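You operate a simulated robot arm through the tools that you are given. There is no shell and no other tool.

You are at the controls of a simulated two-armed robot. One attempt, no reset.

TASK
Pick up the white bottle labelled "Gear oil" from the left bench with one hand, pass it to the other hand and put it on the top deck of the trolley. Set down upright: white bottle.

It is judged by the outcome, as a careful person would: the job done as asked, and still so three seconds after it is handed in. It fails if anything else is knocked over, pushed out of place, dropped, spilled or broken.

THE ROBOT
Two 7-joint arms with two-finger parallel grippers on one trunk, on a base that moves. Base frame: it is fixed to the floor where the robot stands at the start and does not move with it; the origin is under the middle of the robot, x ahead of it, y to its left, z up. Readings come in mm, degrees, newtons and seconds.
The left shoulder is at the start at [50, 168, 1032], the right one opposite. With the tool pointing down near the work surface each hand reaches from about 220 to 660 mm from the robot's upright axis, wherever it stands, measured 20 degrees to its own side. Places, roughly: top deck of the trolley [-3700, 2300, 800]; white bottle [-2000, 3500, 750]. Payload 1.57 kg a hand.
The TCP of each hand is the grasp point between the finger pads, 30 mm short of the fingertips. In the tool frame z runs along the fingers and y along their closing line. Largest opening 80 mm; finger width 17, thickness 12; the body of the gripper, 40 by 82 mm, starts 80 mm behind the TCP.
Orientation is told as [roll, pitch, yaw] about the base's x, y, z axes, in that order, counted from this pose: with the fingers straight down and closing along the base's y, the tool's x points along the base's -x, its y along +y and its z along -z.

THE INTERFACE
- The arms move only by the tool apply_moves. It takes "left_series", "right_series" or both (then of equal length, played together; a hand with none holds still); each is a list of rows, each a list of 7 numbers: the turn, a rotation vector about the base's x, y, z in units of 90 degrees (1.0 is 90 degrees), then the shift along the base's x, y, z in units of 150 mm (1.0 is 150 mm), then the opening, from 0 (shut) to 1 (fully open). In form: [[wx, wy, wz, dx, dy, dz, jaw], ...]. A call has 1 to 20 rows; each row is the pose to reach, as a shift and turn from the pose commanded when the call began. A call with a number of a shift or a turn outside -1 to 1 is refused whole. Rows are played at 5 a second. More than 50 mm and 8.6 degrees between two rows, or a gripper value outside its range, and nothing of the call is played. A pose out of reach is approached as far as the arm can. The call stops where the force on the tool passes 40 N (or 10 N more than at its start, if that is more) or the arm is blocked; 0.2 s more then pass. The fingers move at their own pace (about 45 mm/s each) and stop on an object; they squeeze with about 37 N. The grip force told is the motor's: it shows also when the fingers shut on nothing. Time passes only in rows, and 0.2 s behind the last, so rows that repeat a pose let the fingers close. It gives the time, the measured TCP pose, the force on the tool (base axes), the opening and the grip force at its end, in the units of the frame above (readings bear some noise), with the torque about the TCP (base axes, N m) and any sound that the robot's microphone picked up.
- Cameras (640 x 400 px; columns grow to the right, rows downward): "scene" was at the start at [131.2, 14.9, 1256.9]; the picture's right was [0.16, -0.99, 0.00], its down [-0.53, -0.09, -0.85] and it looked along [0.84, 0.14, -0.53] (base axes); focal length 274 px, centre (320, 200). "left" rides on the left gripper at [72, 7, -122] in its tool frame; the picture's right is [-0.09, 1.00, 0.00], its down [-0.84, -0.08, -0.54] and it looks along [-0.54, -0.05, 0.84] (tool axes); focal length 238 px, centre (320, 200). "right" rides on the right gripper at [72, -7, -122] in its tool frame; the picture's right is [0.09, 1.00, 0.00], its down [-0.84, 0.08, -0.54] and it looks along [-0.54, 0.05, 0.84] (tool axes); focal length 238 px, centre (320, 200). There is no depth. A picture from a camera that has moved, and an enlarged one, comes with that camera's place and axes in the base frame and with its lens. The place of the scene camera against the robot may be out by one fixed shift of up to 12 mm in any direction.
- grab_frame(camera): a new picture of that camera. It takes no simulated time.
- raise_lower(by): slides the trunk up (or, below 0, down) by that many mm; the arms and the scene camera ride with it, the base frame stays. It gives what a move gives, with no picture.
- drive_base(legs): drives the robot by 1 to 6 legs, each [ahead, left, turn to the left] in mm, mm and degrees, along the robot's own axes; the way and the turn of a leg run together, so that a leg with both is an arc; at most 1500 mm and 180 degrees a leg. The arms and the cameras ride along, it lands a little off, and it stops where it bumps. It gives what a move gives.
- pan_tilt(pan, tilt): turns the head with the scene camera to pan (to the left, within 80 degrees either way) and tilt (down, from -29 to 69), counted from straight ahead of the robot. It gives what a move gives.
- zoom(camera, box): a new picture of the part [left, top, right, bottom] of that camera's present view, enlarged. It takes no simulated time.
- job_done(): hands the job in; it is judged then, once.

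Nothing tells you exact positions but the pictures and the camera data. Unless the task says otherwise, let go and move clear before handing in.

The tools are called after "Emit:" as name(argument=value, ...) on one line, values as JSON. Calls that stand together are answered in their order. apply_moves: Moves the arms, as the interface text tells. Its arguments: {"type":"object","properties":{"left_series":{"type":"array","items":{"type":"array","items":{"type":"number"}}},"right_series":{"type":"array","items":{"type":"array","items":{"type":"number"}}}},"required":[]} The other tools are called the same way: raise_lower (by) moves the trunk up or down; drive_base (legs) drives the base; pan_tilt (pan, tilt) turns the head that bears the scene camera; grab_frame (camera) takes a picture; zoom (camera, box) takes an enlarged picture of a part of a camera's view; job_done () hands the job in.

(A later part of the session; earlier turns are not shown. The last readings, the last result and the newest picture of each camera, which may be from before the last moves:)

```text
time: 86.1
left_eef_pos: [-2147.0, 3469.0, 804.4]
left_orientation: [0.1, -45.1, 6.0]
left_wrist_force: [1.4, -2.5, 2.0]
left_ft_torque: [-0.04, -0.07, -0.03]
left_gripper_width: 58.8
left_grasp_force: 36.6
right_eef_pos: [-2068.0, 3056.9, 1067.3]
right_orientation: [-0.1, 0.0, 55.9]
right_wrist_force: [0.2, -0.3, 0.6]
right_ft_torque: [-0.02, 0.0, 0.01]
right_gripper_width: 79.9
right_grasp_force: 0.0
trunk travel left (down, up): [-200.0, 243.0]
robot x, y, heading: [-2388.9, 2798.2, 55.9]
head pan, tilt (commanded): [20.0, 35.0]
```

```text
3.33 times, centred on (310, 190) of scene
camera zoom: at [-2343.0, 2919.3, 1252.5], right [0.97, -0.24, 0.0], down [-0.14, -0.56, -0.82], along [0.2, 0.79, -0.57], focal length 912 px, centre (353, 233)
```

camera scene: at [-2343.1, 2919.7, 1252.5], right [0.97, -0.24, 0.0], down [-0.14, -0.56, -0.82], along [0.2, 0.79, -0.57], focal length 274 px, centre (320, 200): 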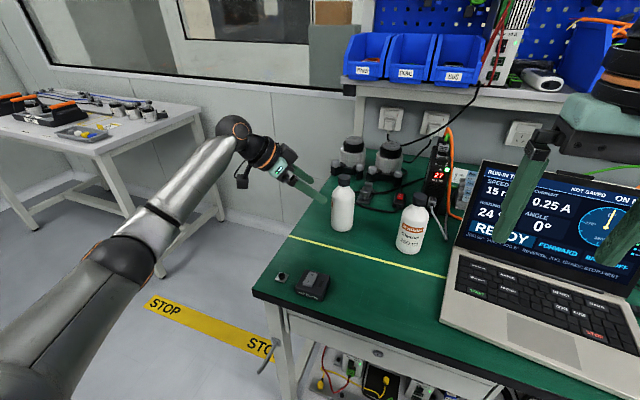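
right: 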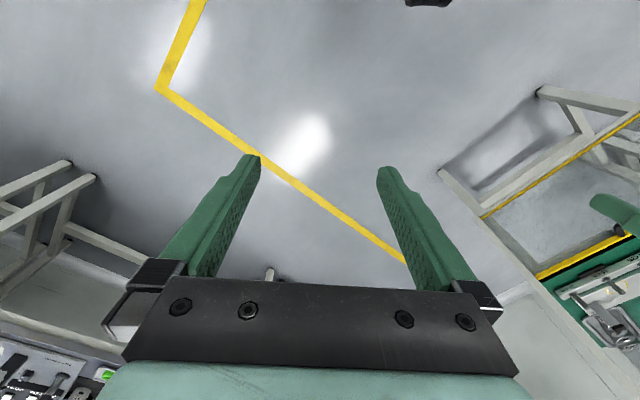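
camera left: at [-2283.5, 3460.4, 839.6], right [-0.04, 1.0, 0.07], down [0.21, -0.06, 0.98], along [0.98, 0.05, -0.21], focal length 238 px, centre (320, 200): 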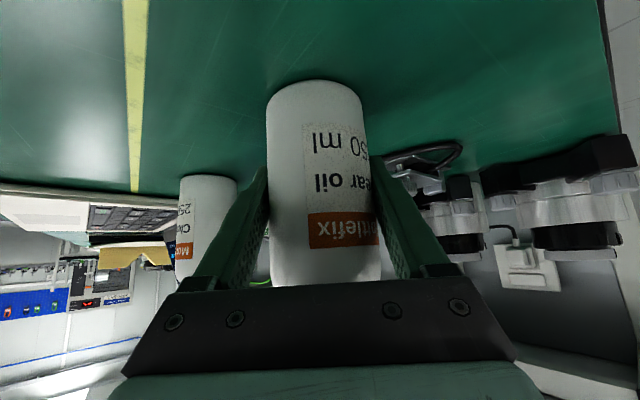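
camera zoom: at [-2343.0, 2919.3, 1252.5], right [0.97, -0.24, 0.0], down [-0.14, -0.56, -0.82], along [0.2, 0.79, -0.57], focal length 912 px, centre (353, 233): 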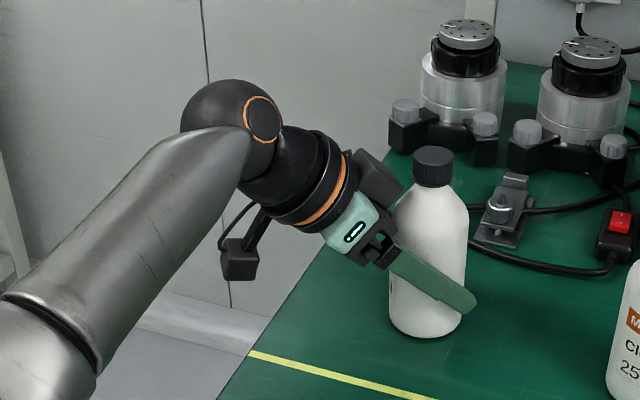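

Gripped at 58.8 mm with 37 N. I'll lift straight up 120 mm and check the load and the bottle's attitude.

Emit:
apply_moves(left_series=[[0, 0, 0, 0, 0, 0.1, 0], [0, 0, 0, 0, 0, 0.25, 0], [0, 0, 0, 0, 0, 0.4, 0], [0, 0, 0, 0, 0, 0.6, 0], [0, 0, 0, 0, 0, 0.8, 0], [0, 0, 0, 0, 0, 0.8, 0]])

Emit:
grab_frame(camera="scene")

Emit:
grab_frame(camera="left")

```text
time: 87.5
left_eef_pos: [-2146.5, 3467.9, 923.1]
left_orientation: [0.1, -45.0, 6.1]
left_wrist_force: [0.8, 0.6, -1.1]
left_ft_torque: [0.0, 0.01, -0.01]
left_gripper_width: 58.5
left_grasp_force: 37.4
right_eef_pos: [-2069.1, 3058.1, 1067.1]
right_orientation: [0.0, 0.1, 56.0]
right_wrist_force: [0.1, 0.6, 0.2]
right_ft_torque: [-0.01, 0.04, 0.0]
right_gripper_width: 79.8
right_grasp_force: 0.0
trunk travel left (down, up): [-200.0, 243.0]
robot x, y, heading: [-2389.9, 2799.9, 56.3]
head pan, tilt (commanded): [20.0, 35.0]
```

```text
taken
camera scene: at [-2343.0, 2919.9, 1252.4], right [0.97, -0.24, 0.0], down [-0.14, -0.56, -0.82], along [0.2, 0.79, -0.57], focal length 274 px, centre (320, 200)
```

scene: 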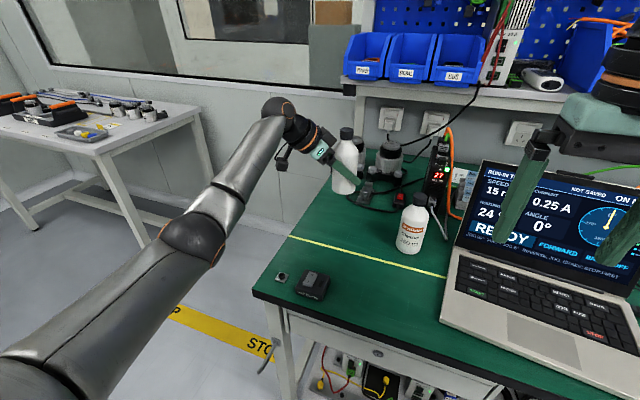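

```text
taken
camera left: at [-2284.0, 3459.2, 959.1], right [-0.04, 1.0, 0.06], down [0.22, -0.05, 0.97], along [0.98, 0.05, -0.21], focal length 238 px, centre (320, 200)
```

left: 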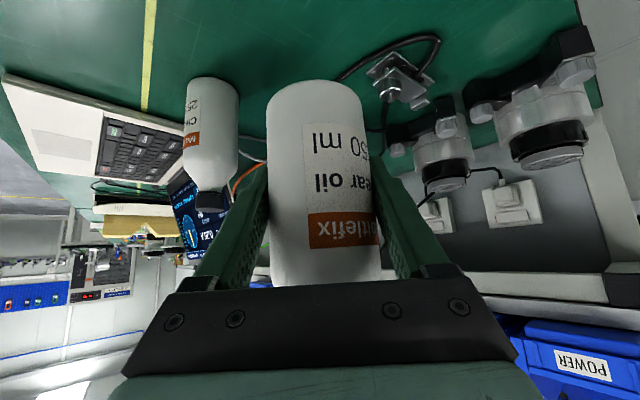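

The bottle is held firmly and upright with nothing else disturbed. I'll back straight away from the bench with it, then shift right into open floor for the handover.

Emit:
drive_base(legs=[[-450, 0, 0], [0, -250, 0]])

Emit:
pan_tilt(pan=10, tilt=30)

Emit:
grab_frame(camera="scene")

```text
time: 92.7
left_eef_pos: [-2180.7, 2960.3, 922.9]
left_orientation: [0.0, -45.1, 5.9]
left_wrist_force: [0.1, -0.3, -2.7]
left_ft_torque: [-0.02, 0.0, 0.02]
left_gripper_width: 58.7
left_grasp_force: 36.8
right_eef_pos: [-2104.2, 2548.5, 1067.4]
right_orientation: [0.1, 0.0, 55.8]
right_wrist_force: [0.2, 0.4, 0.3]
right_ft_torque: [-0.03, 0.01, -0.01]
right_gripper_width: 80.0
right_grasp_force: 0.0
trunk travel left (down, up): [-200.0, 243.0]
robot x, y, heading: [-2424.8, 2295.6, 55.8]
head pan, tilt (commanded): [20.0, 35.0]
```

```text
time: 93.4
left_eef_pos: [-2181.2, 2959.7, 923.8]
left_orientation: [0.0, -45.0, 5.8]
left_wrist_force: [0.1, -0.5, -3.0]
left_ft_torque: [0.02, -0.04, 0.0]
left_gripper_width: 58.7
left_grasp_force: 36.4
right_eef_pos: [-2104.1, 2550.1, 1067.2]
right_orientation: [0.0, 0.0, 55.8]
right_wrist_force: [-0.1, 0.2, 0.0]
right_ft_torque: [0.0, 0.0, -0.01]
right_gripper_width: 80.3
right_grasp_force: 0.0
trunk travel left (down, up): [-200.0, 243.0]
robot x, y, heading: [-2429.2, 2291.7, 55.7]
head pan, tilt (commanded): [10.0, 30.0]
```

```text
taken
camera scene: at [-2363.0, 2408.9, 1260.2], right [0.91, -0.41, 0.0], down [-0.2, -0.46, -0.87], along [0.35, 0.79, -0.5], focal length 274 px, centre (320, 200)
```

scene: 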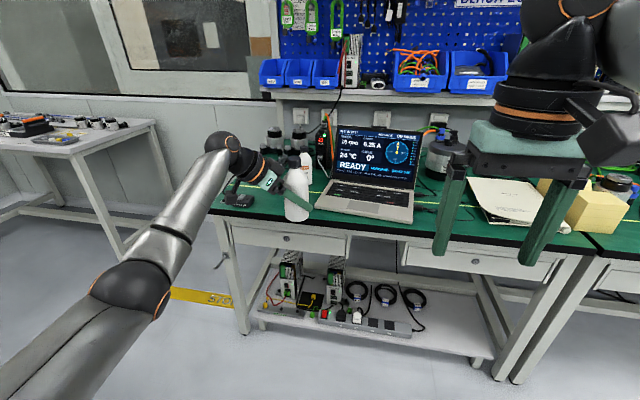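

I'm clear of the bench with open floor around. Now I'll bring the left hand with the bottle in front of my chest (about 480 mm ahead, 20 mm left) for the handover.

Emit:
apply_moves(left_series=[[0, 0, 0, 0.0045, -0.1433, -0.0133, 0], [0, 0, 0, 0.009, -0.2867, -0.0267, 0], [0, 0, 0, 0.0135, -0.43, -0.04, 0], [0, 0, 0, 0.018, -0.5733, -0.0533, 0], [0, 0, 0, 0.0225, -0.7167, -0.0667, 0], [0, 0, 0, 0.027, -0.86, -0.08, 0]])

Emit:
apply_moves(left_series=[[0, 0, 0, 0.0045, -0.1433, -0.0133, 0], [0, 0, 0, 0.009, -0.2867, -0.0267, 0], [0, 0, 0, 0.0135, -0.43, -0.04, 0], [0, 0, 0, 0.018, -0.5733, -0.0533, 0], [0, 0, 0, 0.0225, -0.7167, -0.0667, 0], [0, 0, 0, 0.027, -0.86, -0.08, 0], [0, 0, 0, 0.027, -0.86, -0.08, 0]])

Emit:
grab_frame(camera="scene")

Emit:
grab_frame(camera="right")

```text
time: 94.8
left_eef_pos: [-2175.2, 2830.2, 911.9]
left_orientation: [0.1, -45.0, 5.8]
left_wrist_force: [-0.3, 0.3, -2.2]
left_ft_torque: [-0.01, 0.01, -0.03]
left_gripper_width: 58.6
left_grasp_force: 36.8
right_eef_pos: [-2105.1, 2548.6, 1068.1]
right_orientation: [0.0, 0.0, 55.9]
right_wrist_force: [-0.6, 0.2, -0.4]
right_ft_torque: [0.01, 0.0, 0.01]
right_gripper_width: 80.1
right_grasp_force: 0.1
trunk travel left (down, up): [-200.0, 243.0]
robot x, y, heading: [-2424.4, 2289.7, 55.7]
head pan, tilt (commanded): [10.0, 30.0]
```

```text
time: 96.4
left_eef_pos: [-2172.9, 2700.1, 901.1]
left_orientation: [0.0, -45.0, 5.9]
left_wrist_force: [0.1, 1.0, -2.3]
left_ft_torque: [0.01, 0.04, 0.02]
left_gripper_width: 58.7
left_grasp_force: 36.7
right_eef_pos: [-2104.4, 2548.9, 1067.2]
right_orientation: [0.0, -0.1, 55.8]
right_wrist_force: [-0.1, -0.2, -0.1]
right_ft_torque: [-0.02, 0.0, 0.01]
right_gripper_width: 80.1
right_grasp_force: 0.1
trunk travel left (down, up): [-200.0, 243.0]
robot x, y, heading: [-2427.6, 2294.8, 55.8]
head pan, tilt (commanded): [10.0, 30.0]
```

```text
taken
camera scene: at [-2362.9, 2408.7, 1260.2], right [0.91, -0.41, 0.0], down [-0.21, -0.46, -0.87], along [0.36, 0.79, -0.5], focal length 274 px, centre (320, 200)
```

scene: 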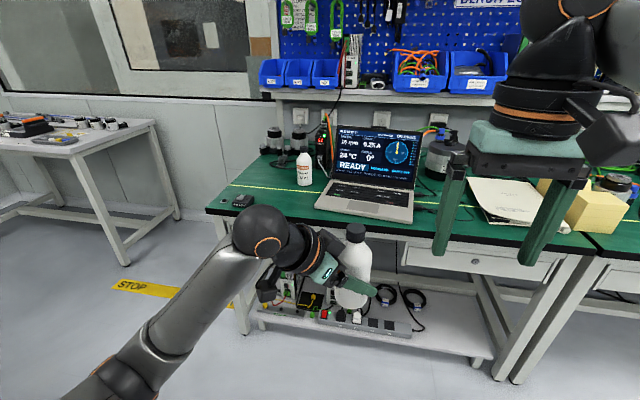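

```text
taken
camera right: at [-2140.6, 2486.4, 1191.1], right [-0.88, 0.48, 0.0], down [0.41, 0.74, 0.54], along [0.26, 0.47, -0.84], focal length 238 px, centre (320, 200)
```

right: 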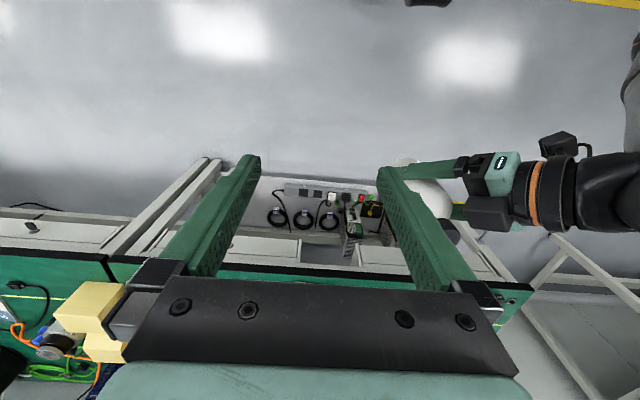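

The bottle hangs upright in the left hand, about 480 mm ahead, cap top near z≈1000. I'll bring the open right hand over it, fingers down, 45 mm above the cap, slightly yawed so its fingers avoid the left gripper.

Emit:
apply_moves(right_series=[[0, 0, -0.0238, -0.0648, 0.1419, 0.02, 0.7], [0, 0, -0.0476, -0.1295, 0.2838, 0.04, 0.7], [0, 0, -0.0714, -0.1943, 0.4257, 0.05, 0.7], [0, 0, -0.0953, -0.259, 0.5676, 0.05, 0.7], [0, 0, -0.1191, -0.3238, 0.7095, 0.05, 0.7], [0, 0, -0.1429, -0.3885, 0.8514, 0.05, 0.7], [0, 0, -0.1667, -0.4533, 0.9933, 0.05, 0.7], [0, 0, -0.1667, -0.4533, 0.9933, 0.05, 0.7]])

Emit:
grab_frame(camera="scene")

Emit:
grab_frame(camera="right")

```text
time: 98.2
left_eef_pos: [-2172.8, 2700.7, 899.5]
left_orientation: [0.0, -44.9, 5.8]
left_wrist_force: [-0.6, -1.0, -1.8]
left_ft_torque: [-0.01, 0.0, 0.0]
left_gripper_width: 58.6
left_grasp_force: 37.3
right_eef_pos: [-2172.5, 2699.2, 1075.6]
right_orientation: [0.0, 0.0, 40.6]
right_wrist_force: [0.0, 0.2, -0.1]
right_ft_torque: [0.0, 0.01, -0.01]
right_gripper_width: 56.0
right_grasp_force: 0.0
trunk travel left (down, up): [-200.0, 243.0]
robot x, y, heading: [-2423.1, 2294.1, 55.5]
head pan, tilt (commanded): [10.0, 30.0]
```

```text
taken
camera scene: at [-2363.0, 2408.8, 1260.2], right [0.91, -0.41, 0.0], down [-0.21, -0.46, -0.87], along [0.36, 0.79, -0.5], focal length 274 px, centre (320, 200)
```

scene: 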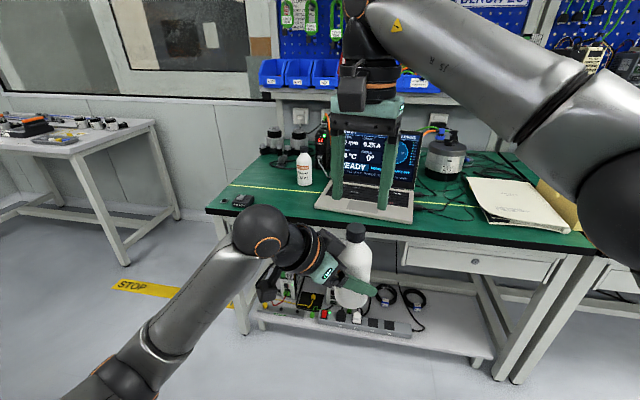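

```text
taken
camera right: at [-2224.1, 2648.0, 1198.4], right [-0.72, 0.69, 0.0], down [0.58, 0.6, 0.54], along [0.38, 0.39, -0.84], focal length 238 px, centre (320, 200)
```

right: 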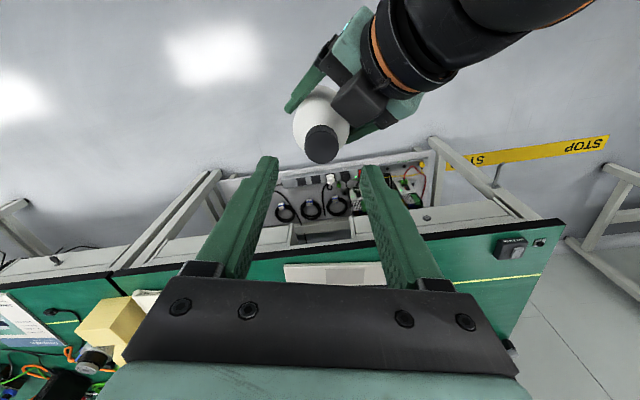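

Emit:
zoom(camera="right", box=[240, 70, 400, 190])

Emit:
zoom(camera="scene", box=[280, 120, 440, 320])

```text
3.33 times, centred on (320, 130) of right
camera zoom: at [-2224.1, 2648.0, 1198.4], right [-0.72, 0.69, 0.0], down [0.58, 0.6, 0.54], along [0.38, 0.39, -0.84], focal length 794 px, centre (320, 433)
```

zoom: 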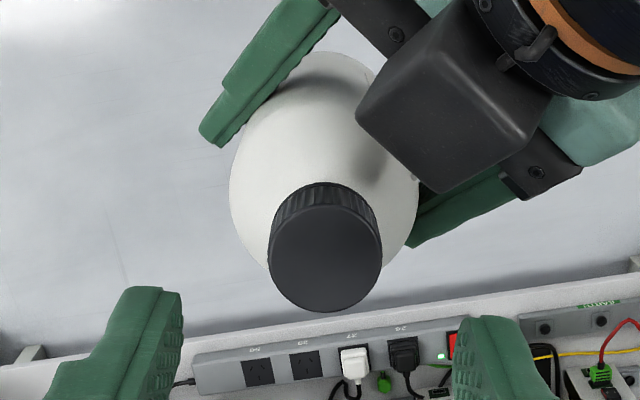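

```text
2.00 times, centred on (360, 220) of scene
camera zoom: at [-2363.0, 2408.8, 1260.2], right [0.91, -0.41, 0.0], down [-0.21, -0.46, -0.87], along [0.36, 0.79, -0.5], focal length 547 px, centre (240, 160)
```

zoom: 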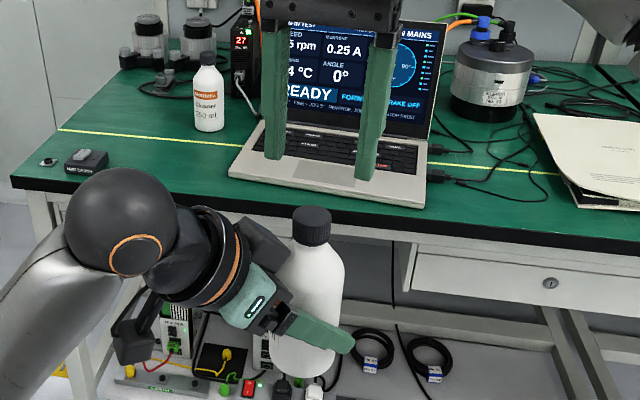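

The cap is centred within about 1 mm under the right hand, but a motor block on the left gripper sits close to where one right finger would descend. I'll yaw the right hand a further 20° so its fingers pass beside that block, and narrow the opening slightly.

Emit:
apply_moves(right_series=[[0, 0, -0.074, 0, 0, 0, 0.63], [0, 0, -0.148, 0, 0, 0, 0.63], [0, 0, -0.222, 0, 0, 0, 0.63], [0, 0, -0.222, 0, 0, 0, 0.63]])

Emit:
grab_frame(camera="right")

Emit:
zoom(camera="right", box=[240, 70, 400, 190])

Emit:
grab_frame(camera="scene")

```text
time: 99.2
left_eef_pos: [-2172.2, 2701.5, 900.7]
left_orientation: [0.0, -45.0, 5.9]
left_wrist_force: [-0.4, -0.9, -2.4]
left_ft_torque: [0.01, 0.01, 0.03]
left_gripper_width: 58.9
left_grasp_force: 37.2
right_eef_pos: [-2172.1, 2697.8, 1075.4]
right_orientation: [0.0, 0.0, 20.8]
right_wrist_force: [0.2, 0.2, 0.5]
right_ft_torque: [0.0, 0.02, 0.0]
right_gripper_width: 50.5
right_grasp_force: 0.1
trunk travel left (down, up): [-200.0, 243.0]
robot x, y, heading: [-2425.3, 2294.3, 55.8]
head pan, tilt (commanded): [10.0, 30.0]
```

```text
taken
camera right: at [-2238.6, 2667.0, 1198.5], right [-0.44, 0.9, 0.0], down [0.76, 0.37, 0.54], along [0.49, 0.24, -0.84], focal length 238 px, centre (320, 200)
```

right: 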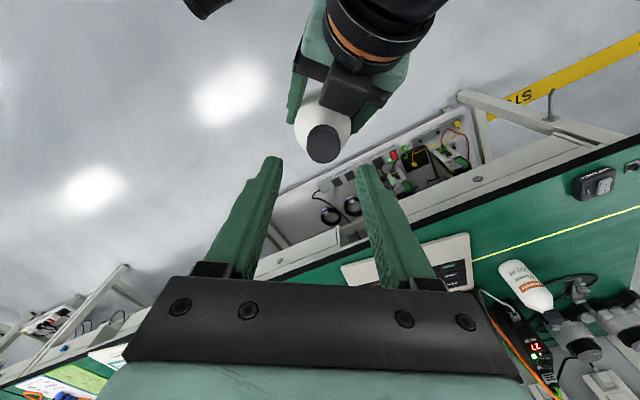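

```text
3.33 times, centred on (320, 130) of right
camera zoom: at [-2238.6, 2667.0, 1198.5], right [-0.44, 0.9, 0.0], down [0.76, 0.37, 0.54], along [0.49, 0.24, -0.84], focal length 794 px, centre (320, 433)
```

zoom: 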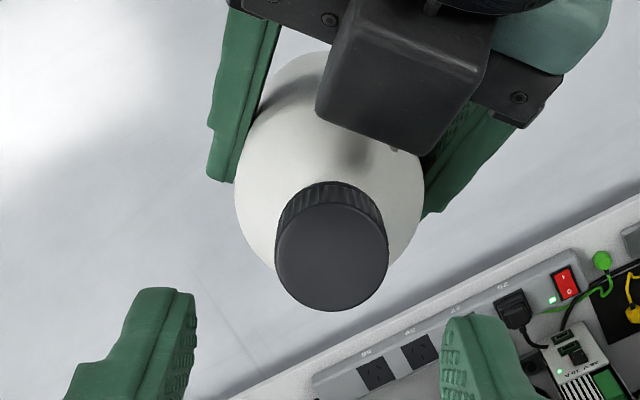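

```text
taken
camera scene: at [-2362.9, 2408.7, 1260.2], right [0.91, -0.41, 0.0], down [-0.21, -0.46, -0.87], along [0.36, 0.79, -0.5], focal length 274 px, centre (320, 200)
```

scene: 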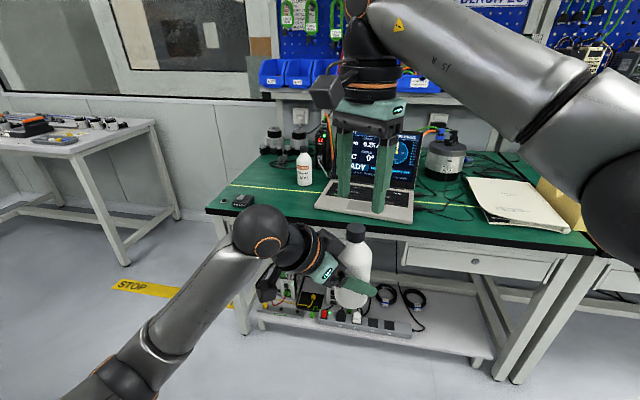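

Now the fingers will pass well clear of the block; the cap is about 2.5 mm off to one side, which I'll correct while descending so the fingertips end a few mm above the cap's lower edge.

Emit:
apply_moves(right_series=[[0, 0, 0, -0.01, 0.014, -0.05, 0.63], [0, 0, 0, -0.01, 0.014, -0.16, 0.63], [0, 0, 0, -0.01, 0.014, -0.27, 0.63], [0, 0, 0, -0.01, 0.014, -0.38, 0.63], [0, 0, 0, -0.01, 0.014, -0.453, 0.63], [0, 0, 0, -0.01, 0.014, -0.453, 0.63]])

Emit:
grab_frame(camera="right")

Emit:
zoom(camera="scene", box=[260, 120, 440, 320])

Emit:
grab_frame(camera="left")

```text
time: 100.6
left_eef_pos: [-2173.0, 2700.4, 899.2]
left_orientation: [0.0, -45.1, 6.0]
left_wrist_force: [-0.2, -0.5, -3.1]
left_ft_torque: [-0.03, -0.02, 0.0]
left_gripper_width: 58.7
left_grasp_force: 37.1
right_eef_pos: [-2172.9, 2700.5, 1007.0]
right_orientation: [0.0, 0.0, 20.7]
right_wrist_force: [0.5, 0.9, -0.3]
right_ft_torque: [-0.01, 0.0, -0.02]
right_gripper_width: 50.4
right_grasp_force: 0.0
trunk travel left (down, up): [-200.0, 243.0]
robot x, y, heading: [-2427.8, 2288.0, 55.9]
head pan, tilt (commanded): [10.0, 30.0]
```

```text
taken
camera right: at [-2239.5, 2669.3, 1130.1], right [-0.44, 0.9, 0.0], down [0.76, 0.37, 0.54], along [0.49, 0.24, -0.84], focal length 238 px, centre (320, 200)
```

right: 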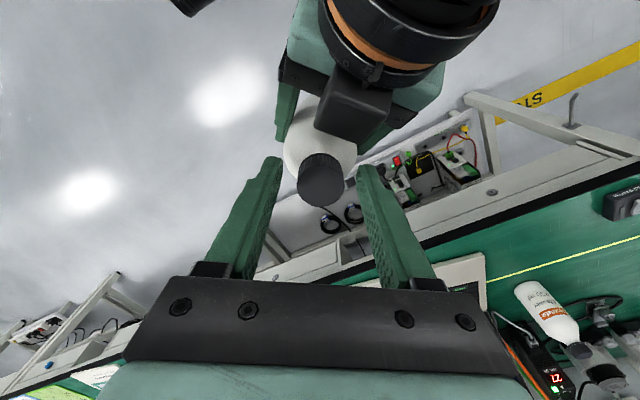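

```text
2.00 times, centred on (350, 220) of scene
camera zoom: at [-2362.9, 2408.7, 1260.2], right [0.91, -0.41, 0.0], down [-0.21, -0.46, -0.87], along [0.36, 0.79, -0.5], focal length 547 px, centre (260, 160)
```

zoom: 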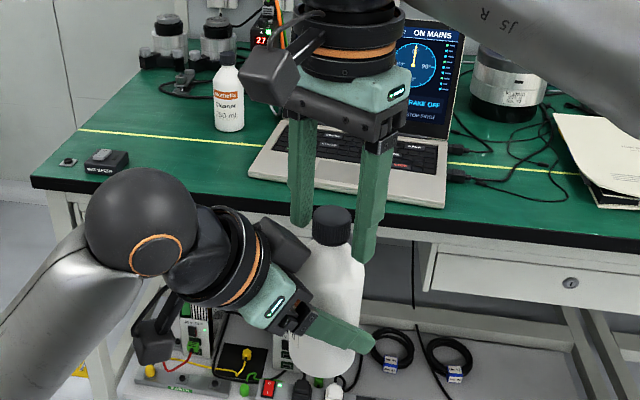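

```text
taken
camera left: at [-2309.2, 2692.3, 935.7], right [-0.04, 1.0, 0.06], down [0.22, -0.06, 0.97], along [0.98, 0.05, -0.21], focal length 238 px, centre (320, 200)
```

left: 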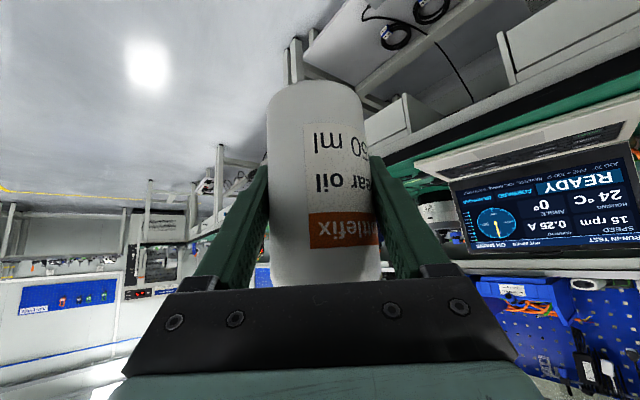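

Emit:
zoom(camera="right", box=[240, 110, 400, 230])

Emit:
zoom(camera="scene", box=[310, 190, 390, 260])

```text
3.33 times, centred on (320, 170) of right
camera zoom: at [-2239.5, 2669.3, 1130.1], right [-0.44, 0.9, 0.0], down [0.76, 0.37, 0.54], along [0.49, 0.24, -0.84], focal length 794 px, centre (320, 300)
```

zoom: 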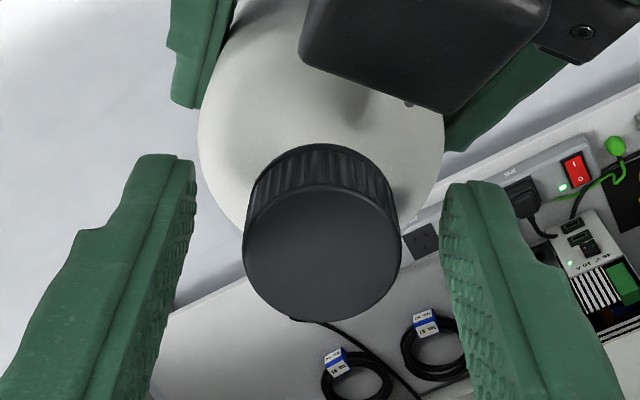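

```text
5.71 times, centred on (350, 225) of scene
camera zoom: at [-2362.9, 2408.7, 1260.2], right [0.91, -0.41, 0.0], down [-0.21, -0.46, -0.87], along [0.36, 0.79, -0.5], focal length 1564 px, centre (149, 57)
```

zoom: 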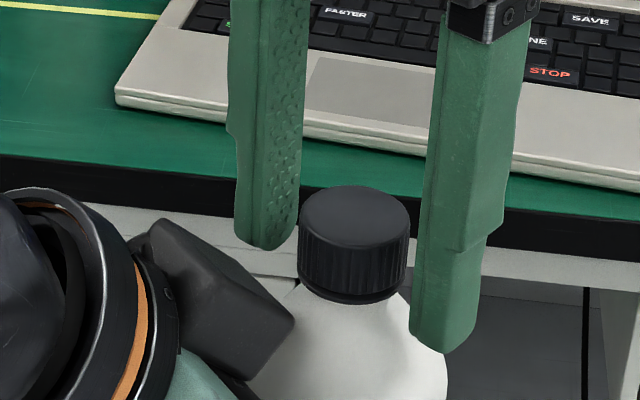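

The cap is centred between the right fingers. I'll close the right hand on the cap while the left keeps holding.

Emit:
apply_moves(right_series=[[0, 0, 0, 0, 0, 0, 0], [0, 0, 0, 0, 0, 0, 0], [0, 0, 0, 0, 0, 0, 0], [0, 0, 0, 0, 0, 0, 0], [0, 0, 0, 0, 0, 0, 0]])

Emit:
zoom(camera="right", box=[240, 110, 400, 230])

Emit:
zoom(camera="scene", box=[290, 190, 410, 290])

```text
time: 101.8
left_eef_pos: [-2171.0, 2700.2, 901.0]
left_orientation: [0.0, -45.2, 5.8]
left_wrist_force: [-0.1, -3.5, -1.6]
left_ft_torque: [0.3, -0.03, -0.02]
left_gripper_width: 58.8
left_grasp_force: 37.0
right_eef_pos: [-2173.3, 2700.5, 1006.6]
right_orientation: [0.0, 0.0, 20.9]
right_wrist_force: [0.3, 4.3, 0.1]
right_ft_torque: [0.04, 0.02, 0.0]
right_gripper_width: 28.8
right_grasp_force: 37.1
trunk travel left (down, up): [-200.0, 243.0]
robot x, y, heading: [-2423.8, 2291.6, 55.4]
head pan, tilt (commanded): [10.0, 30.0]
```

```text
3.33 times, centred on (320, 170) of right
camera zoom: at [-2239.5, 2669.4, 1130.3], right [-0.44, 0.9, 0.0], down [0.76, 0.37, 0.54], along [0.49, 0.24, -0.84], focal length 794 px, centre (320, 300)
```

zoom: 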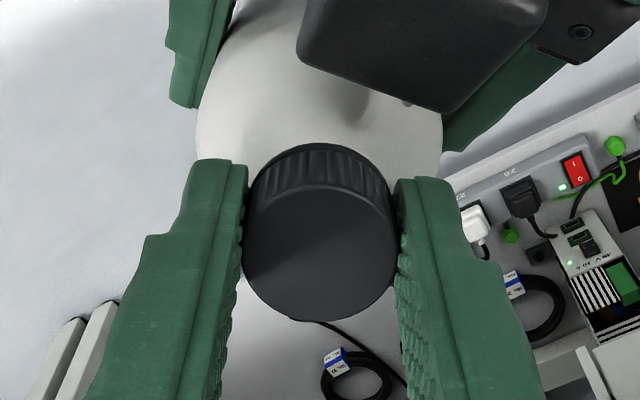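

```text
4.00 times, centred on (350, 240) of scene
camera zoom: at [-2362.9, 2408.7, 1260.2], right [0.91, -0.41, 0.0], down [-0.21, -0.46, -0.87], along [0.36, 0.79, -0.5], focal length 1095 px, centre (200, 40)
```

zoom: 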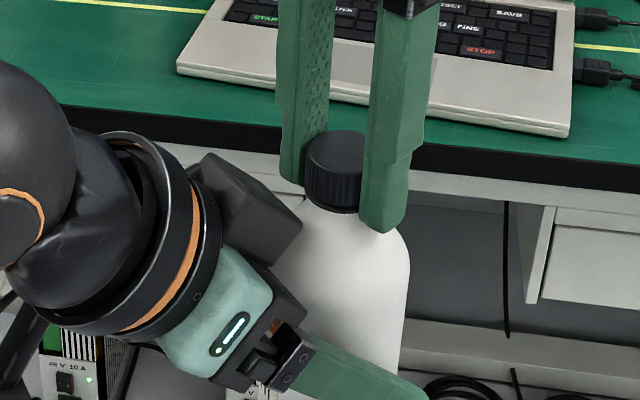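

The right hand holds the cap (28.8 mm, 37 N). Now I'll open the left hand in place.

Emit:
apply_moves(left_series=[[0, 0, 0, 0, 0, 0, 0.9], [0, 0, 0, 0, 0, 0, 1], [0, 0, 0, 0, 0, 0, 1], [0, 0, 0, 0, 0, 0, 1]])

Emit:
grab_frame(camera="left")

Emit:
zoom(camera="scene", box=[270, 160, 430, 320])

```text
time: 102.8
left_eef_pos: [-2172.2, 2701.9, 900.9]
left_orientation: [-0.1, -45.0, 5.9]
left_wrist_force: [0.7, 0.5, 0.1]
left_ft_torque: [0.03, -0.02, -0.02]
left_gripper_width: 80.0
left_grasp_force: 0.1
right_eef_pos: [-2173.3, 2699.6, 1007.3]
right_orientation: [0.0, 0.0, 20.7]
right_wrist_force: [0.6, 1.1, -0.4]
right_ft_torque: [-0.02, -0.02, 0.01]
right_gripper_width: 28.7
right_grasp_force: 36.8
trunk travel left (down, up): [-200.0, 243.0]
robot x, y, heading: [-2429.3, 2291.2, 55.9]
head pan, tilt (commanded): [10.0, 30.0]
```

```text
taken
camera left: at [-2309.2, 2692.3, 935.7], right [-0.04, 1.0, 0.06], down [0.22, -0.06, 0.97], along [0.98, 0.05, -0.21], focal length 238 px, centre (320, 200)
```

left: 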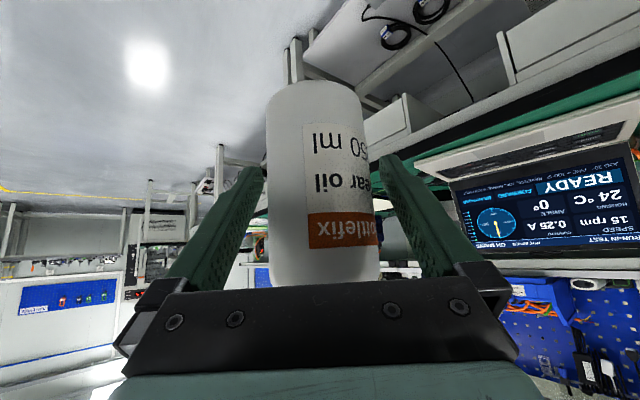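

```text
2.50 times, centred on (350, 240) of scene
camera zoom: at [-2362.9, 2408.7, 1260.2], right [0.91, -0.41, 0.0], down [-0.21, -0.46, -0.87], along [0.36, 0.79, -0.5], focal length 684 px, centre (245, 100)
```

zoom: 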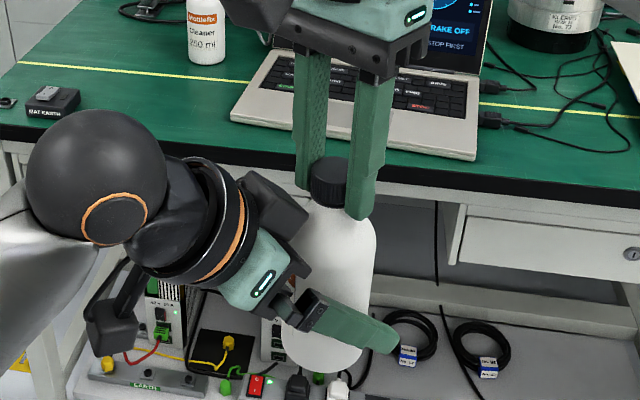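

The right hand now carries the bottle alone and it hangs steady. I'll withdraw the left hand horizontally backwards.

Emit:
apply_moves(left_series=[[0, 0, 0, -0.1437, -0.0146, 0, 1], [0, 0, 0, -0.2873, -0.0293, 0, 1], [0, 0, 0, -0.431, -0.0439, 0, 1], [0, 0, 0, -0.5747, -0.0585, 0, 1], [0, 0, 0, -0.7183, -0.0731, 0, 1], [0, 0, 0, -0.862, -0.0878, 0, 1], [0, 0, 0, -0.862, -0.0878, 0, 1]])

Emit:
grab_frame(camera="scene")

Emit:
grab_frame(camera="right")

```text
time: 104.4
left_eef_pos: [-2303.4, 2687.7, 900.1]
left_orientation: [0.1, -45.1, 5.9]
left_wrist_force: [-0.3, -0.2, 0.4]
left_ft_torque: [0.0, 0.01, -0.01]
left_gripper_width: 80.3
left_grasp_force: 0.1
right_eef_pos: [-2174.5, 2699.4, 1005.9]
right_orientation: [-0.1, 0.1, 20.8]
right_wrist_force: [-0.8, 0.2, -0.6]
right_ft_torque: [-0.01, 0.02, -0.03]
right_gripper_width: 28.4
right_grasp_force: 36.8
trunk travel left (down, up): [-200.0, 243.0]
robot x, y, heading: [-2424.9, 2294.1, 55.8]
head pan, tilt (commanded): [10.0, 30.0]
```

```text
taken
camera scene: at [-2363.0, 2408.7, 1260.2], right [0.91, -0.41, 0.0], down [-0.21, -0.46, -0.87], along [0.36, 0.79, -0.5], focal length 274 px, centre (320, 200)
```

scene: 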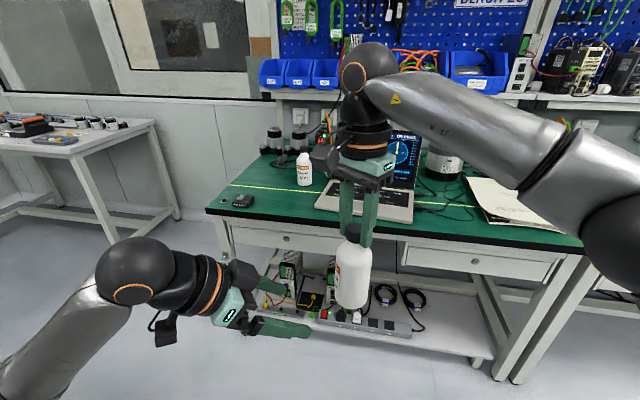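

```text
taken
camera right: at [-2239.5, 2669.3, 1130.3], right [-0.44, 0.9, 0.0], down [0.76, 0.37, 0.54], along [0.49, 0.24, -0.84], focal length 238 px, centre (320, 200)
```

right: 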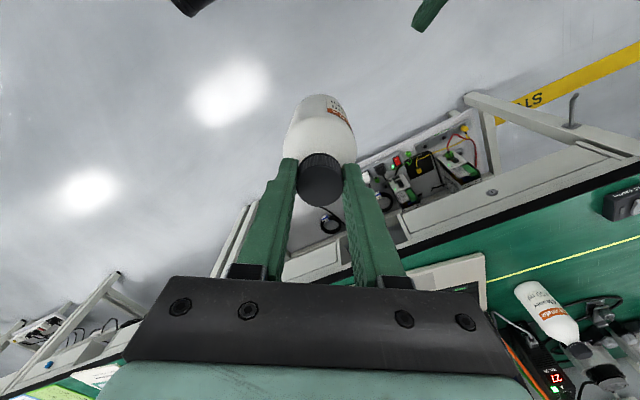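

Handover done. I'll bring the left hand up and back to an upright parked pose, well away from the bottle.

Emit:
apply_moves(left_series=[[-0.0072, 0.0711, 0, -0.131, 0.0259, 0.0953, 1], [-0.0145, 0.1421, 0, -0.262, 0.0517, 0.1906, 1], [-0.0217, 0.2132, 0, -0.393, 0.0776, 0.2859, 1], [-0.0289, 0.2843, 0, -0.524, 0.1034, 0.3811, 1], [-0.0361, 0.3554, 0, -0.655, 0.1293, 0.4764, 1], [-0.0434, 0.4264, 0, -0.786, 0.1551, 0.5717, 1], [-0.0506, 0.4975, 0, -0.917, 0.181, 0.667, 1], [-0.0506, 0.4975, 0, -0.917, 0.181, 0.667, 1]])

Emit:
apply_moves(left_series=[[0, 0, 0.0794, 0, 0, 0.02, 1], [0, 0, 0.1587, 0, 0, 0.04, 1], [0, 0, 0.2381, 0, 0, 0.06, 1], [0, 0, 0.3175, 0, 0, 0.08, 1], [0, 0, 0.3968, 0, 0, 0.1, 1], [0, 0, 0.4762, 0, 0, 0.1, 1], [0, 0, 0.5556, 0, 0, 0.1, 1], [0, 0, 0.5556, 0, 0, 0.1, 1]])

Emit:
grab_frame(camera="scene")

```text
time: 106.2
left_eef_pos: [-2440.8, 2714.7, 1001.0]
left_orientation: [0.0, 0.0, 5.9]
left_wrist_force: [-0.2, 0.3, 0.2]
left_ft_torque: [0.01, 0.03, 0.0]
left_gripper_width: 80.1
left_grasp_force: 0.1
right_eef_pos: [-2174.1, 2700.8, 1007.0]
right_orientation: [0.1, 0.0, 20.8]
right_wrist_force: [0.4, -0.2, -0.4]
right_ft_torque: [-0.01, -0.02, -0.02]
right_gripper_width: 28.7
right_grasp_force: 37.1
trunk travel left (down, up): [-200.0, 243.0]
robot x, y, heading: [-2424.6, 2290.3, 55.9]
head pan, tilt (commanded): [10.0, 30.0]
```

```text
time: 108.0
left_eef_pos: [-2439.4, 2714.8, 1014.9]
left_orientation: [0.0, 0.0, 56.0]
left_wrist_force: [-0.3, 0.8, 0.7]
left_ft_torque: [0.03, 0.02, 0.01]
left_gripper_width: 80.0
left_grasp_force: 0.1
right_eef_pos: [-2173.6, 2700.1, 1007.0]
right_orientation: [0.0, 0.0, 20.7]
right_wrist_force: [0.4, 0.8, -0.3]
right_ft_torque: [0.02, 0.04, -0.03]
right_gripper_width: 28.8
right_grasp_force: 37.3
trunk travel left (down, up): [-200.0, 243.0]
robot x, y, heading: [-2423.4, 2293.2, 55.6]
head pan, tilt (commanded): [10.0, 30.0]
```

```text
taken
camera scene: at [-2362.9, 2408.7, 1260.2], right [0.91, -0.41, 0.0], down [-0.21, -0.46, -0.87], along [0.36, 0.79, -0.5], focal length 274 px, centre (320, 200)
```

scene: 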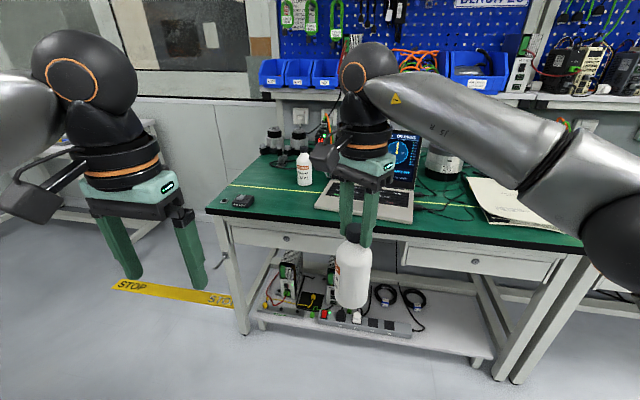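

The bottle hangs upright in the right hand and the left is parked. I'll raise the trunk by 150 mm, turn left to face the trolley and slide along it, staying ~800 mm away.

Emit:
raise_lower(by=150)

Emit:
drive_base(legs=[[0, 0, 45], [0, 0, 45.3], [0, 630, 0]])

Emit:
pan_tilt(pan=0, tilt=35)

Emit:
grab_frame(camera="scene")

```text
time: 109.7
left_eef_pos: [-2440.0, 2715.3, 1165.1]
left_orientation: [0.1, 0.0, 55.8]
left_wrist_force: [-0.6, 0.0, -0.4]
left_ft_torque: [0.0, 0.0, 0.0]
left_gripper_width: 80.1
left_grasp_force: 0.1
right_eef_pos: [-2172.9, 2700.1, 1156.8]
right_orientation: [0.0, -0.1, 20.8]
right_wrist_force: [-0.3, 0.3, -3.6]
right_ft_torque: [0.02, 0.0, 0.02]
right_gripper_width: 28.7
right_grasp_force: 36.7
trunk travel left (down, up): [-350.0, 93.0]
robot x, y, heading: [-2427.4, 2293.5, 55.7]
head pan, tilt (commanded): [10.0, 30.0]
```

```text
time: 120.0
left_eef_pos: [-3206.1, 1742.4, 1164.5]
left_orientation: [0.0, 0.0, 146.2]
left_wrist_force: [-0.5, 0.4, -0.2]
left_ft_torque: [0.01, -0.02, 0.04]
left_gripper_width: 80.0
left_grasp_force: 0.0
right_eef_pos: [-3193.4, 2008.5, 1156.8]
right_orientation: [0.0, 0.0, 111.1]
right_wrist_force: [0.1, 0.5, -0.1]
right_ft_torque: [0.01, -0.02, 0.04]
right_gripper_width: 0.0
right_grasp_force: 21.0
trunk travel left (down, up): [-350.0, 93.0]
robot x, y, heading: [-2784.7, 1758.8, 146.0]
head pan, tilt (commanded): [10.0, 30.0]
```

```text
time: 120.7
left_eef_pos: [-3205.8, 1743.1, 1165.5]
left_orientation: [0.0, 0.0, 146.3]
left_wrist_force: [-0.6, 0.8, 0.7]
left_ft_torque: [-0.04, -0.04, -0.01]
left_gripper_width: 79.7
left_grasp_force: 0.2
right_eef_pos: [-3194.4, 2008.8, 1156.2]
right_orientation: [0.1, 0.0, 111.3]
right_wrist_force: [0.2, -0.2, 0.2]
right_ft_torque: [-0.01, -0.03, 0.0]
right_gripper_width: 0.0
right_grasp_force: 21.3
trunk travel left (down, up): [-350.0, 93.0]
robot x, y, heading: [-2785.0, 1761.4, 146.4]
head pan, tilt (commanded): [0.0, 35.0]
```

```text
taken
camera scene: at [-2887.2, 1831.5, 1402.5], right [0.56, 0.83, 0.0], down [0.48, -0.32, -0.82], along [-0.68, 0.46, -0.57], focal length 274 px, centre (320, 200)
```

scene: 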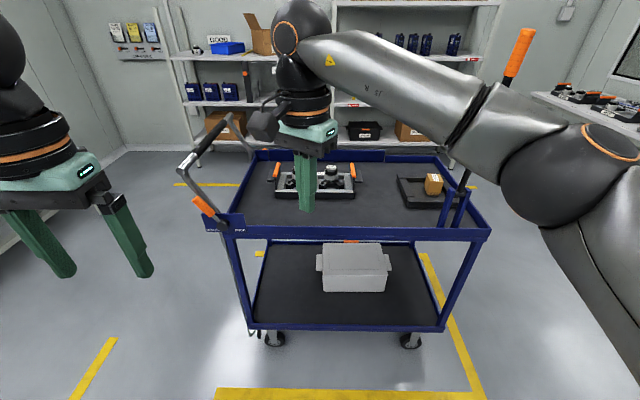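

The right gripper reads 0 mm: the bottle slipped out of the cap grip during the drive. I must find where it fell; I'll look over the floor along the path I took.

Emit:
pan_tilt(pan=-70, tilt=40)

Emit:
grab_frame(camera="scene")

Emit:
pan_tilt(pan=-30, tilt=60)

Emit:
grab_frame(camera="scene")

Emit:
grab_frame(camera="right")

Emit:
grab_frame(camera="left")

```text
time: 122.1
left_eef_pos: [-3206.3, 1743.2, 1164.6]
left_orientation: [0.0, -0.1, 146.2]
left_wrist_force: [-0.4, 0.2, -0.3]
left_ft_torque: [0.03, 0.0, 0.03]
left_gripper_width: 80.0
left_grasp_force: 0.1
right_eef_pos: [-3193.1, 2008.6, 1157.2]
right_orientation: [0.0, 0.0, 111.2]
right_wrist_force: [0.3, -0.1, 0.1]
right_ft_torque: [0.0, -0.01, 0.0]
right_gripper_width: 0.0
right_grasp_force: 21.3
trunk travel left (down, up): [-350.0, 93.0]
robot x, y, heading: [-2783.1, 1757.9, 146.4]
head pan, tilt (commanded): [-70.0, 40.0]
```

```text
taken
camera scene: at [-2793.8, 1865.0, 1394.9], right [0.97, -0.24, 0.0], down [-0.15, -0.62, -0.77], along [0.18, 0.74, -0.64], focal length 274 px, centre (320, 200)
```

scene: 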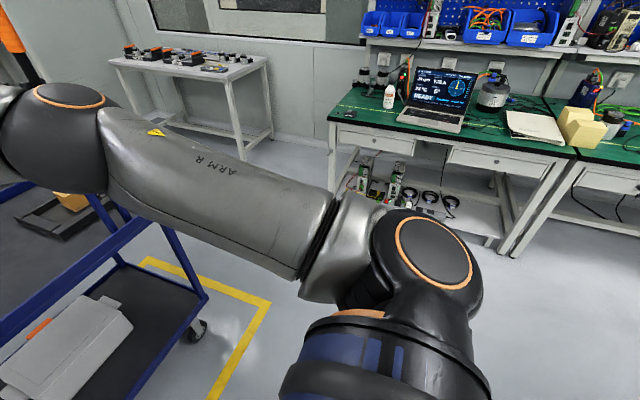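

```text
time: 123.2
left_eef_pos: [-3206.1, 1742.4, 1165.1]
left_orientation: [0.0, 0.0, 146.2]
left_wrist_force: [-0.3, 1.3, 0.3]
left_ft_torque: [-0.01, -0.01, -0.01]
left_gripper_width: 80.0
left_grasp_force: 0.0
right_eef_pos: [-3191.6, 2008.7, 1157.2]
right_orientation: [0.0, 0.0, 111.2]
right_wrist_force: [0.5, 0.4, -0.4]
right_ft_torque: [0.0, -0.03, -0.04]
right_gripper_width: 0.2
right_grasp_force: 21.2
trunk travel left (down, up): [-350.0, 93.0]
robot x, y, heading: [-2785.9, 1763.9, 146.3]
head pan, tilt (commanded): [-30.0, 60.0]
```

```text
taken
camera scene: at [-2843.4, 1842.3, 1368.2], right [0.9, 0.44, 0.0], down [0.38, -0.78, -0.5], along [-0.22, 0.45, -0.87], focal length 274 px, centre (320, 200)
```

scene: 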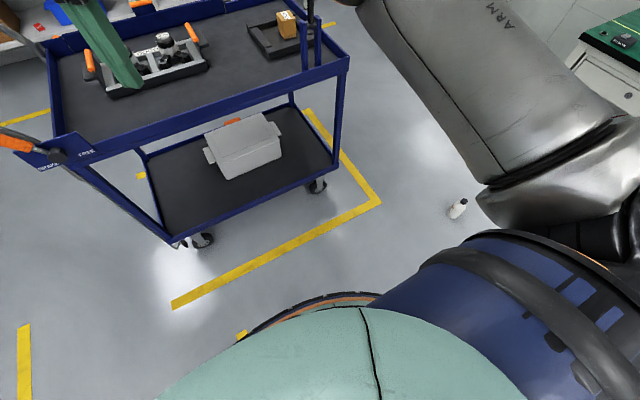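

```text
taken
camera right: at [-3162.3, 1945.2, 1280.4], right [-0.9, -0.45, 0.0], down [-0.37, 0.75, 0.54], along [-0.24, 0.48, -0.84], focal length 238 px, centre (320, 200)
```

right: 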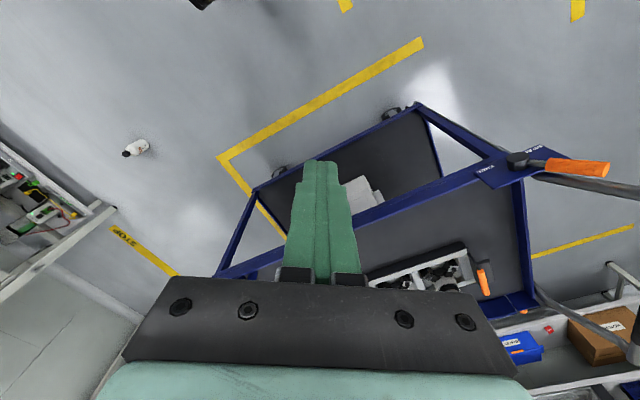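

```text
taken
camera left: at [-3150.2, 1696.2, 1286.6], right [-0.63, -0.78, 0.0], down [-0.65, 0.53, 0.54], along [-0.42, 0.34, -0.84], focal length 238 px, centre (320, 200)
```

left: 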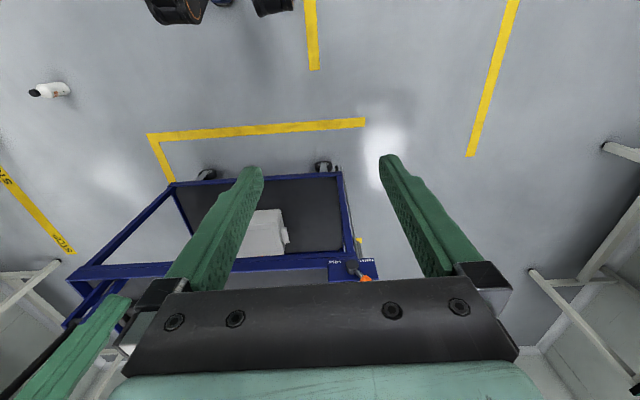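

The bottle is on the floor near [-2475, 2807]. I'll zoom in to see whether it is lying or standing and in what state.

Emit:
zoom(camera="scene", box=[420, 180, 500, 230])

Emit:
zoom(camera="right", box=[97, 122, 177, 172])

Emit:
zoom(camera="left", box=[10, 65, 90, 115])

```text
8.00 times, centred on (460, 205) of scene
camera zoom: at [-2843.4, 1842.3, 1368.2], right [0.9, 0.44, 0.0], down [0.38, -0.78, -0.5], along [-0.22, 0.45, -0.87], focal length 2189 px, centre (-800, 160)
```

zoom: 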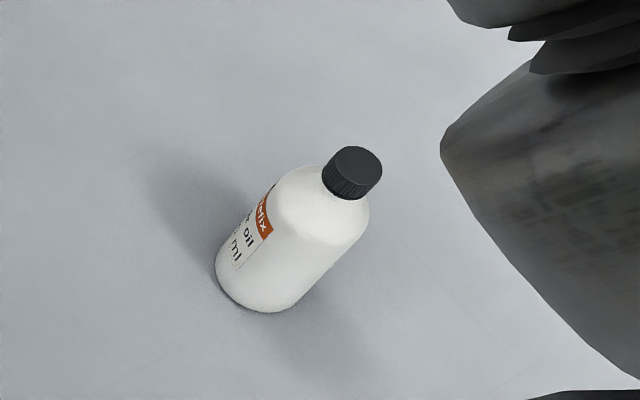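

```text
8.00 times, centred on (137, 147) of right
camera zoom: at [-3162.3, 1945.2, 1280.4], right [-0.9, -0.45, 0.0], down [-0.37, 0.75, 0.54], along [-0.24, 0.48, -0.84], focal length 1907 px, centre (1784, 624)
```

zoom: 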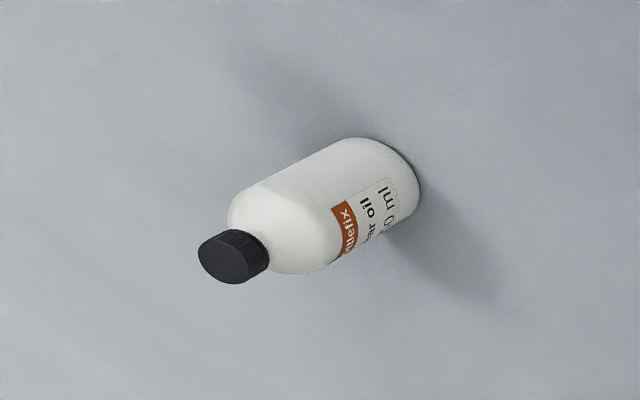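

```text
8.00 times, centred on (50, 90) of left
camera zoom: at [-3150.2, 1696.2, 1286.6], right [-0.63, -0.78, 0.0], down [-0.65, 0.53, 0.54], along [-0.42, 0.34, -0.84], focal length 1907 px, centre (2480, 1080)
```

zoom: 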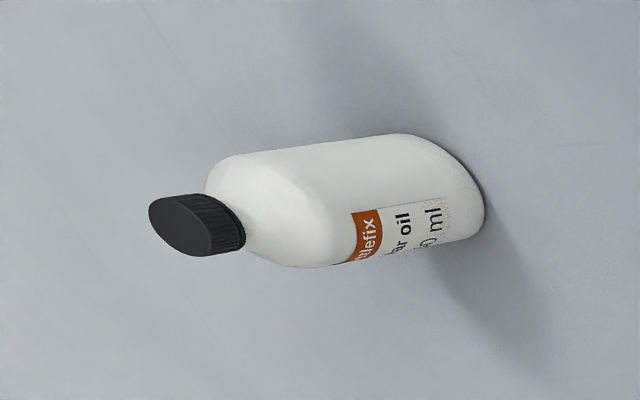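

The bottle is actually standing upright on the floor: its axis in the pictures matches the vertical direction. I need to pick it up again with a firm grip on its body, so first I'll check how far my base reaches out by tilting the empty right hand's camera back toward it.

Emit:
apply_moves(right_series=[[-0.0435, -0.0654, 0, 0, 0, 0, 0.5], [-0.087, -0.1308, 0, 0, 0, 0, 1], [-0.1305, -0.1962, 0, 0, 0, 0, 1], [-0.174, -0.2616, 0, 0, 0, 0, 1], [-0.2175, -0.327, 0, 0, 0, 0, 1], [-0.2175, -0.327, 0, 0, 0, 0, 1]])

Emit:
grab_frame(camera="right")

```text
time: 124.5
left_eef_pos: [-3206.2, 1741.3, 1164.1]
left_orientation: [-0.1, 0.0, 146.2]
left_wrist_force: [-0.4, 0.1, 0.4]
left_ft_torque: [0.06, -0.03, -0.03]
left_gripper_width: 80.1
left_grasp_force: 0.1
right_eef_pos: [-3140.8, 1985.7, 1133.5]
right_orientation: [-22.2, 28.2, 105.5]
right_wrist_force: [0.2, -0.2, -0.3]
right_ft_torque: [0.05, 0.0, 0.01]
right_gripper_width: 80.1
right_grasp_force: 0.0
right hand out of reach, approached as far as the arm can: row 3, 4, 5, 6
trunk travel left (down, up): [-350.0, 93.0]
robot x, y, heading: [-2786.2, 1758.3, 146.2]
head pan, tilt (commanded): [-30.0, 60.0]
```

```text
taken
camera right: at [-3178.4, 1966.5, 1270.3], right [-0.82, -0.5, -0.29], down [-0.52, 0.85, 0.02], along [0.23, 0.17, -0.96], focal length 238 px, centre (320, 200)
```

right: 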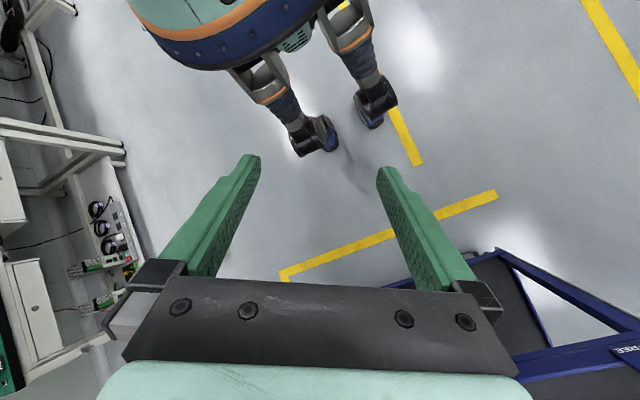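

The robot stands on two feet reaching only about 130 mm ahead of its axis, so a bottle ~300 mm ahead is pickable from the floor. I'll undo the right hand's tilt.

Emit:
apply_moves(right_series=[[0.0435, 0.0654, 0, 0, 0, 0, 1], [0.087, 0.1308, 0, 0, 0, 0, 1], [0.1305, 0.1962, 0, 0, 0, 0, 1], [0.174, 0.2616, 0, 0, 0, 0, 1], [0.2175, 0.327, 0, 0, 0, 0, 1], [0.2175, 0.327, 0, 0, 0, 0, 1]])

```text
time: 126.0
left_eef_pos: [-3205.6, 1744.0, 1165.2]
left_orientation: [0.0, 0.0, 146.2]
left_wrist_force: [-0.3, -0.7, -0.1]
left_ft_torque: [-0.01, -0.02, 0.03]
left_gripper_width: 79.9
left_grasp_force: 0.1
right_eef_pos: [-3142.3, 1988.8, 1131.5]
right_orientation: [0.1, -0.1, 111.2]
right_wrist_force: [0.6, -0.7, -0.5]
right_ft_torque: [0.01, 0.0, 0.0]
right_gripper_width: 80.0
right_grasp_force: 0.2
trunk travel left (down, up): [-350.0, 93.0]
robot x, y, heading: [-2780.9, 1756.0, 146.3]
head pan, tilt (commanded): [-30.0, 60.0]
```

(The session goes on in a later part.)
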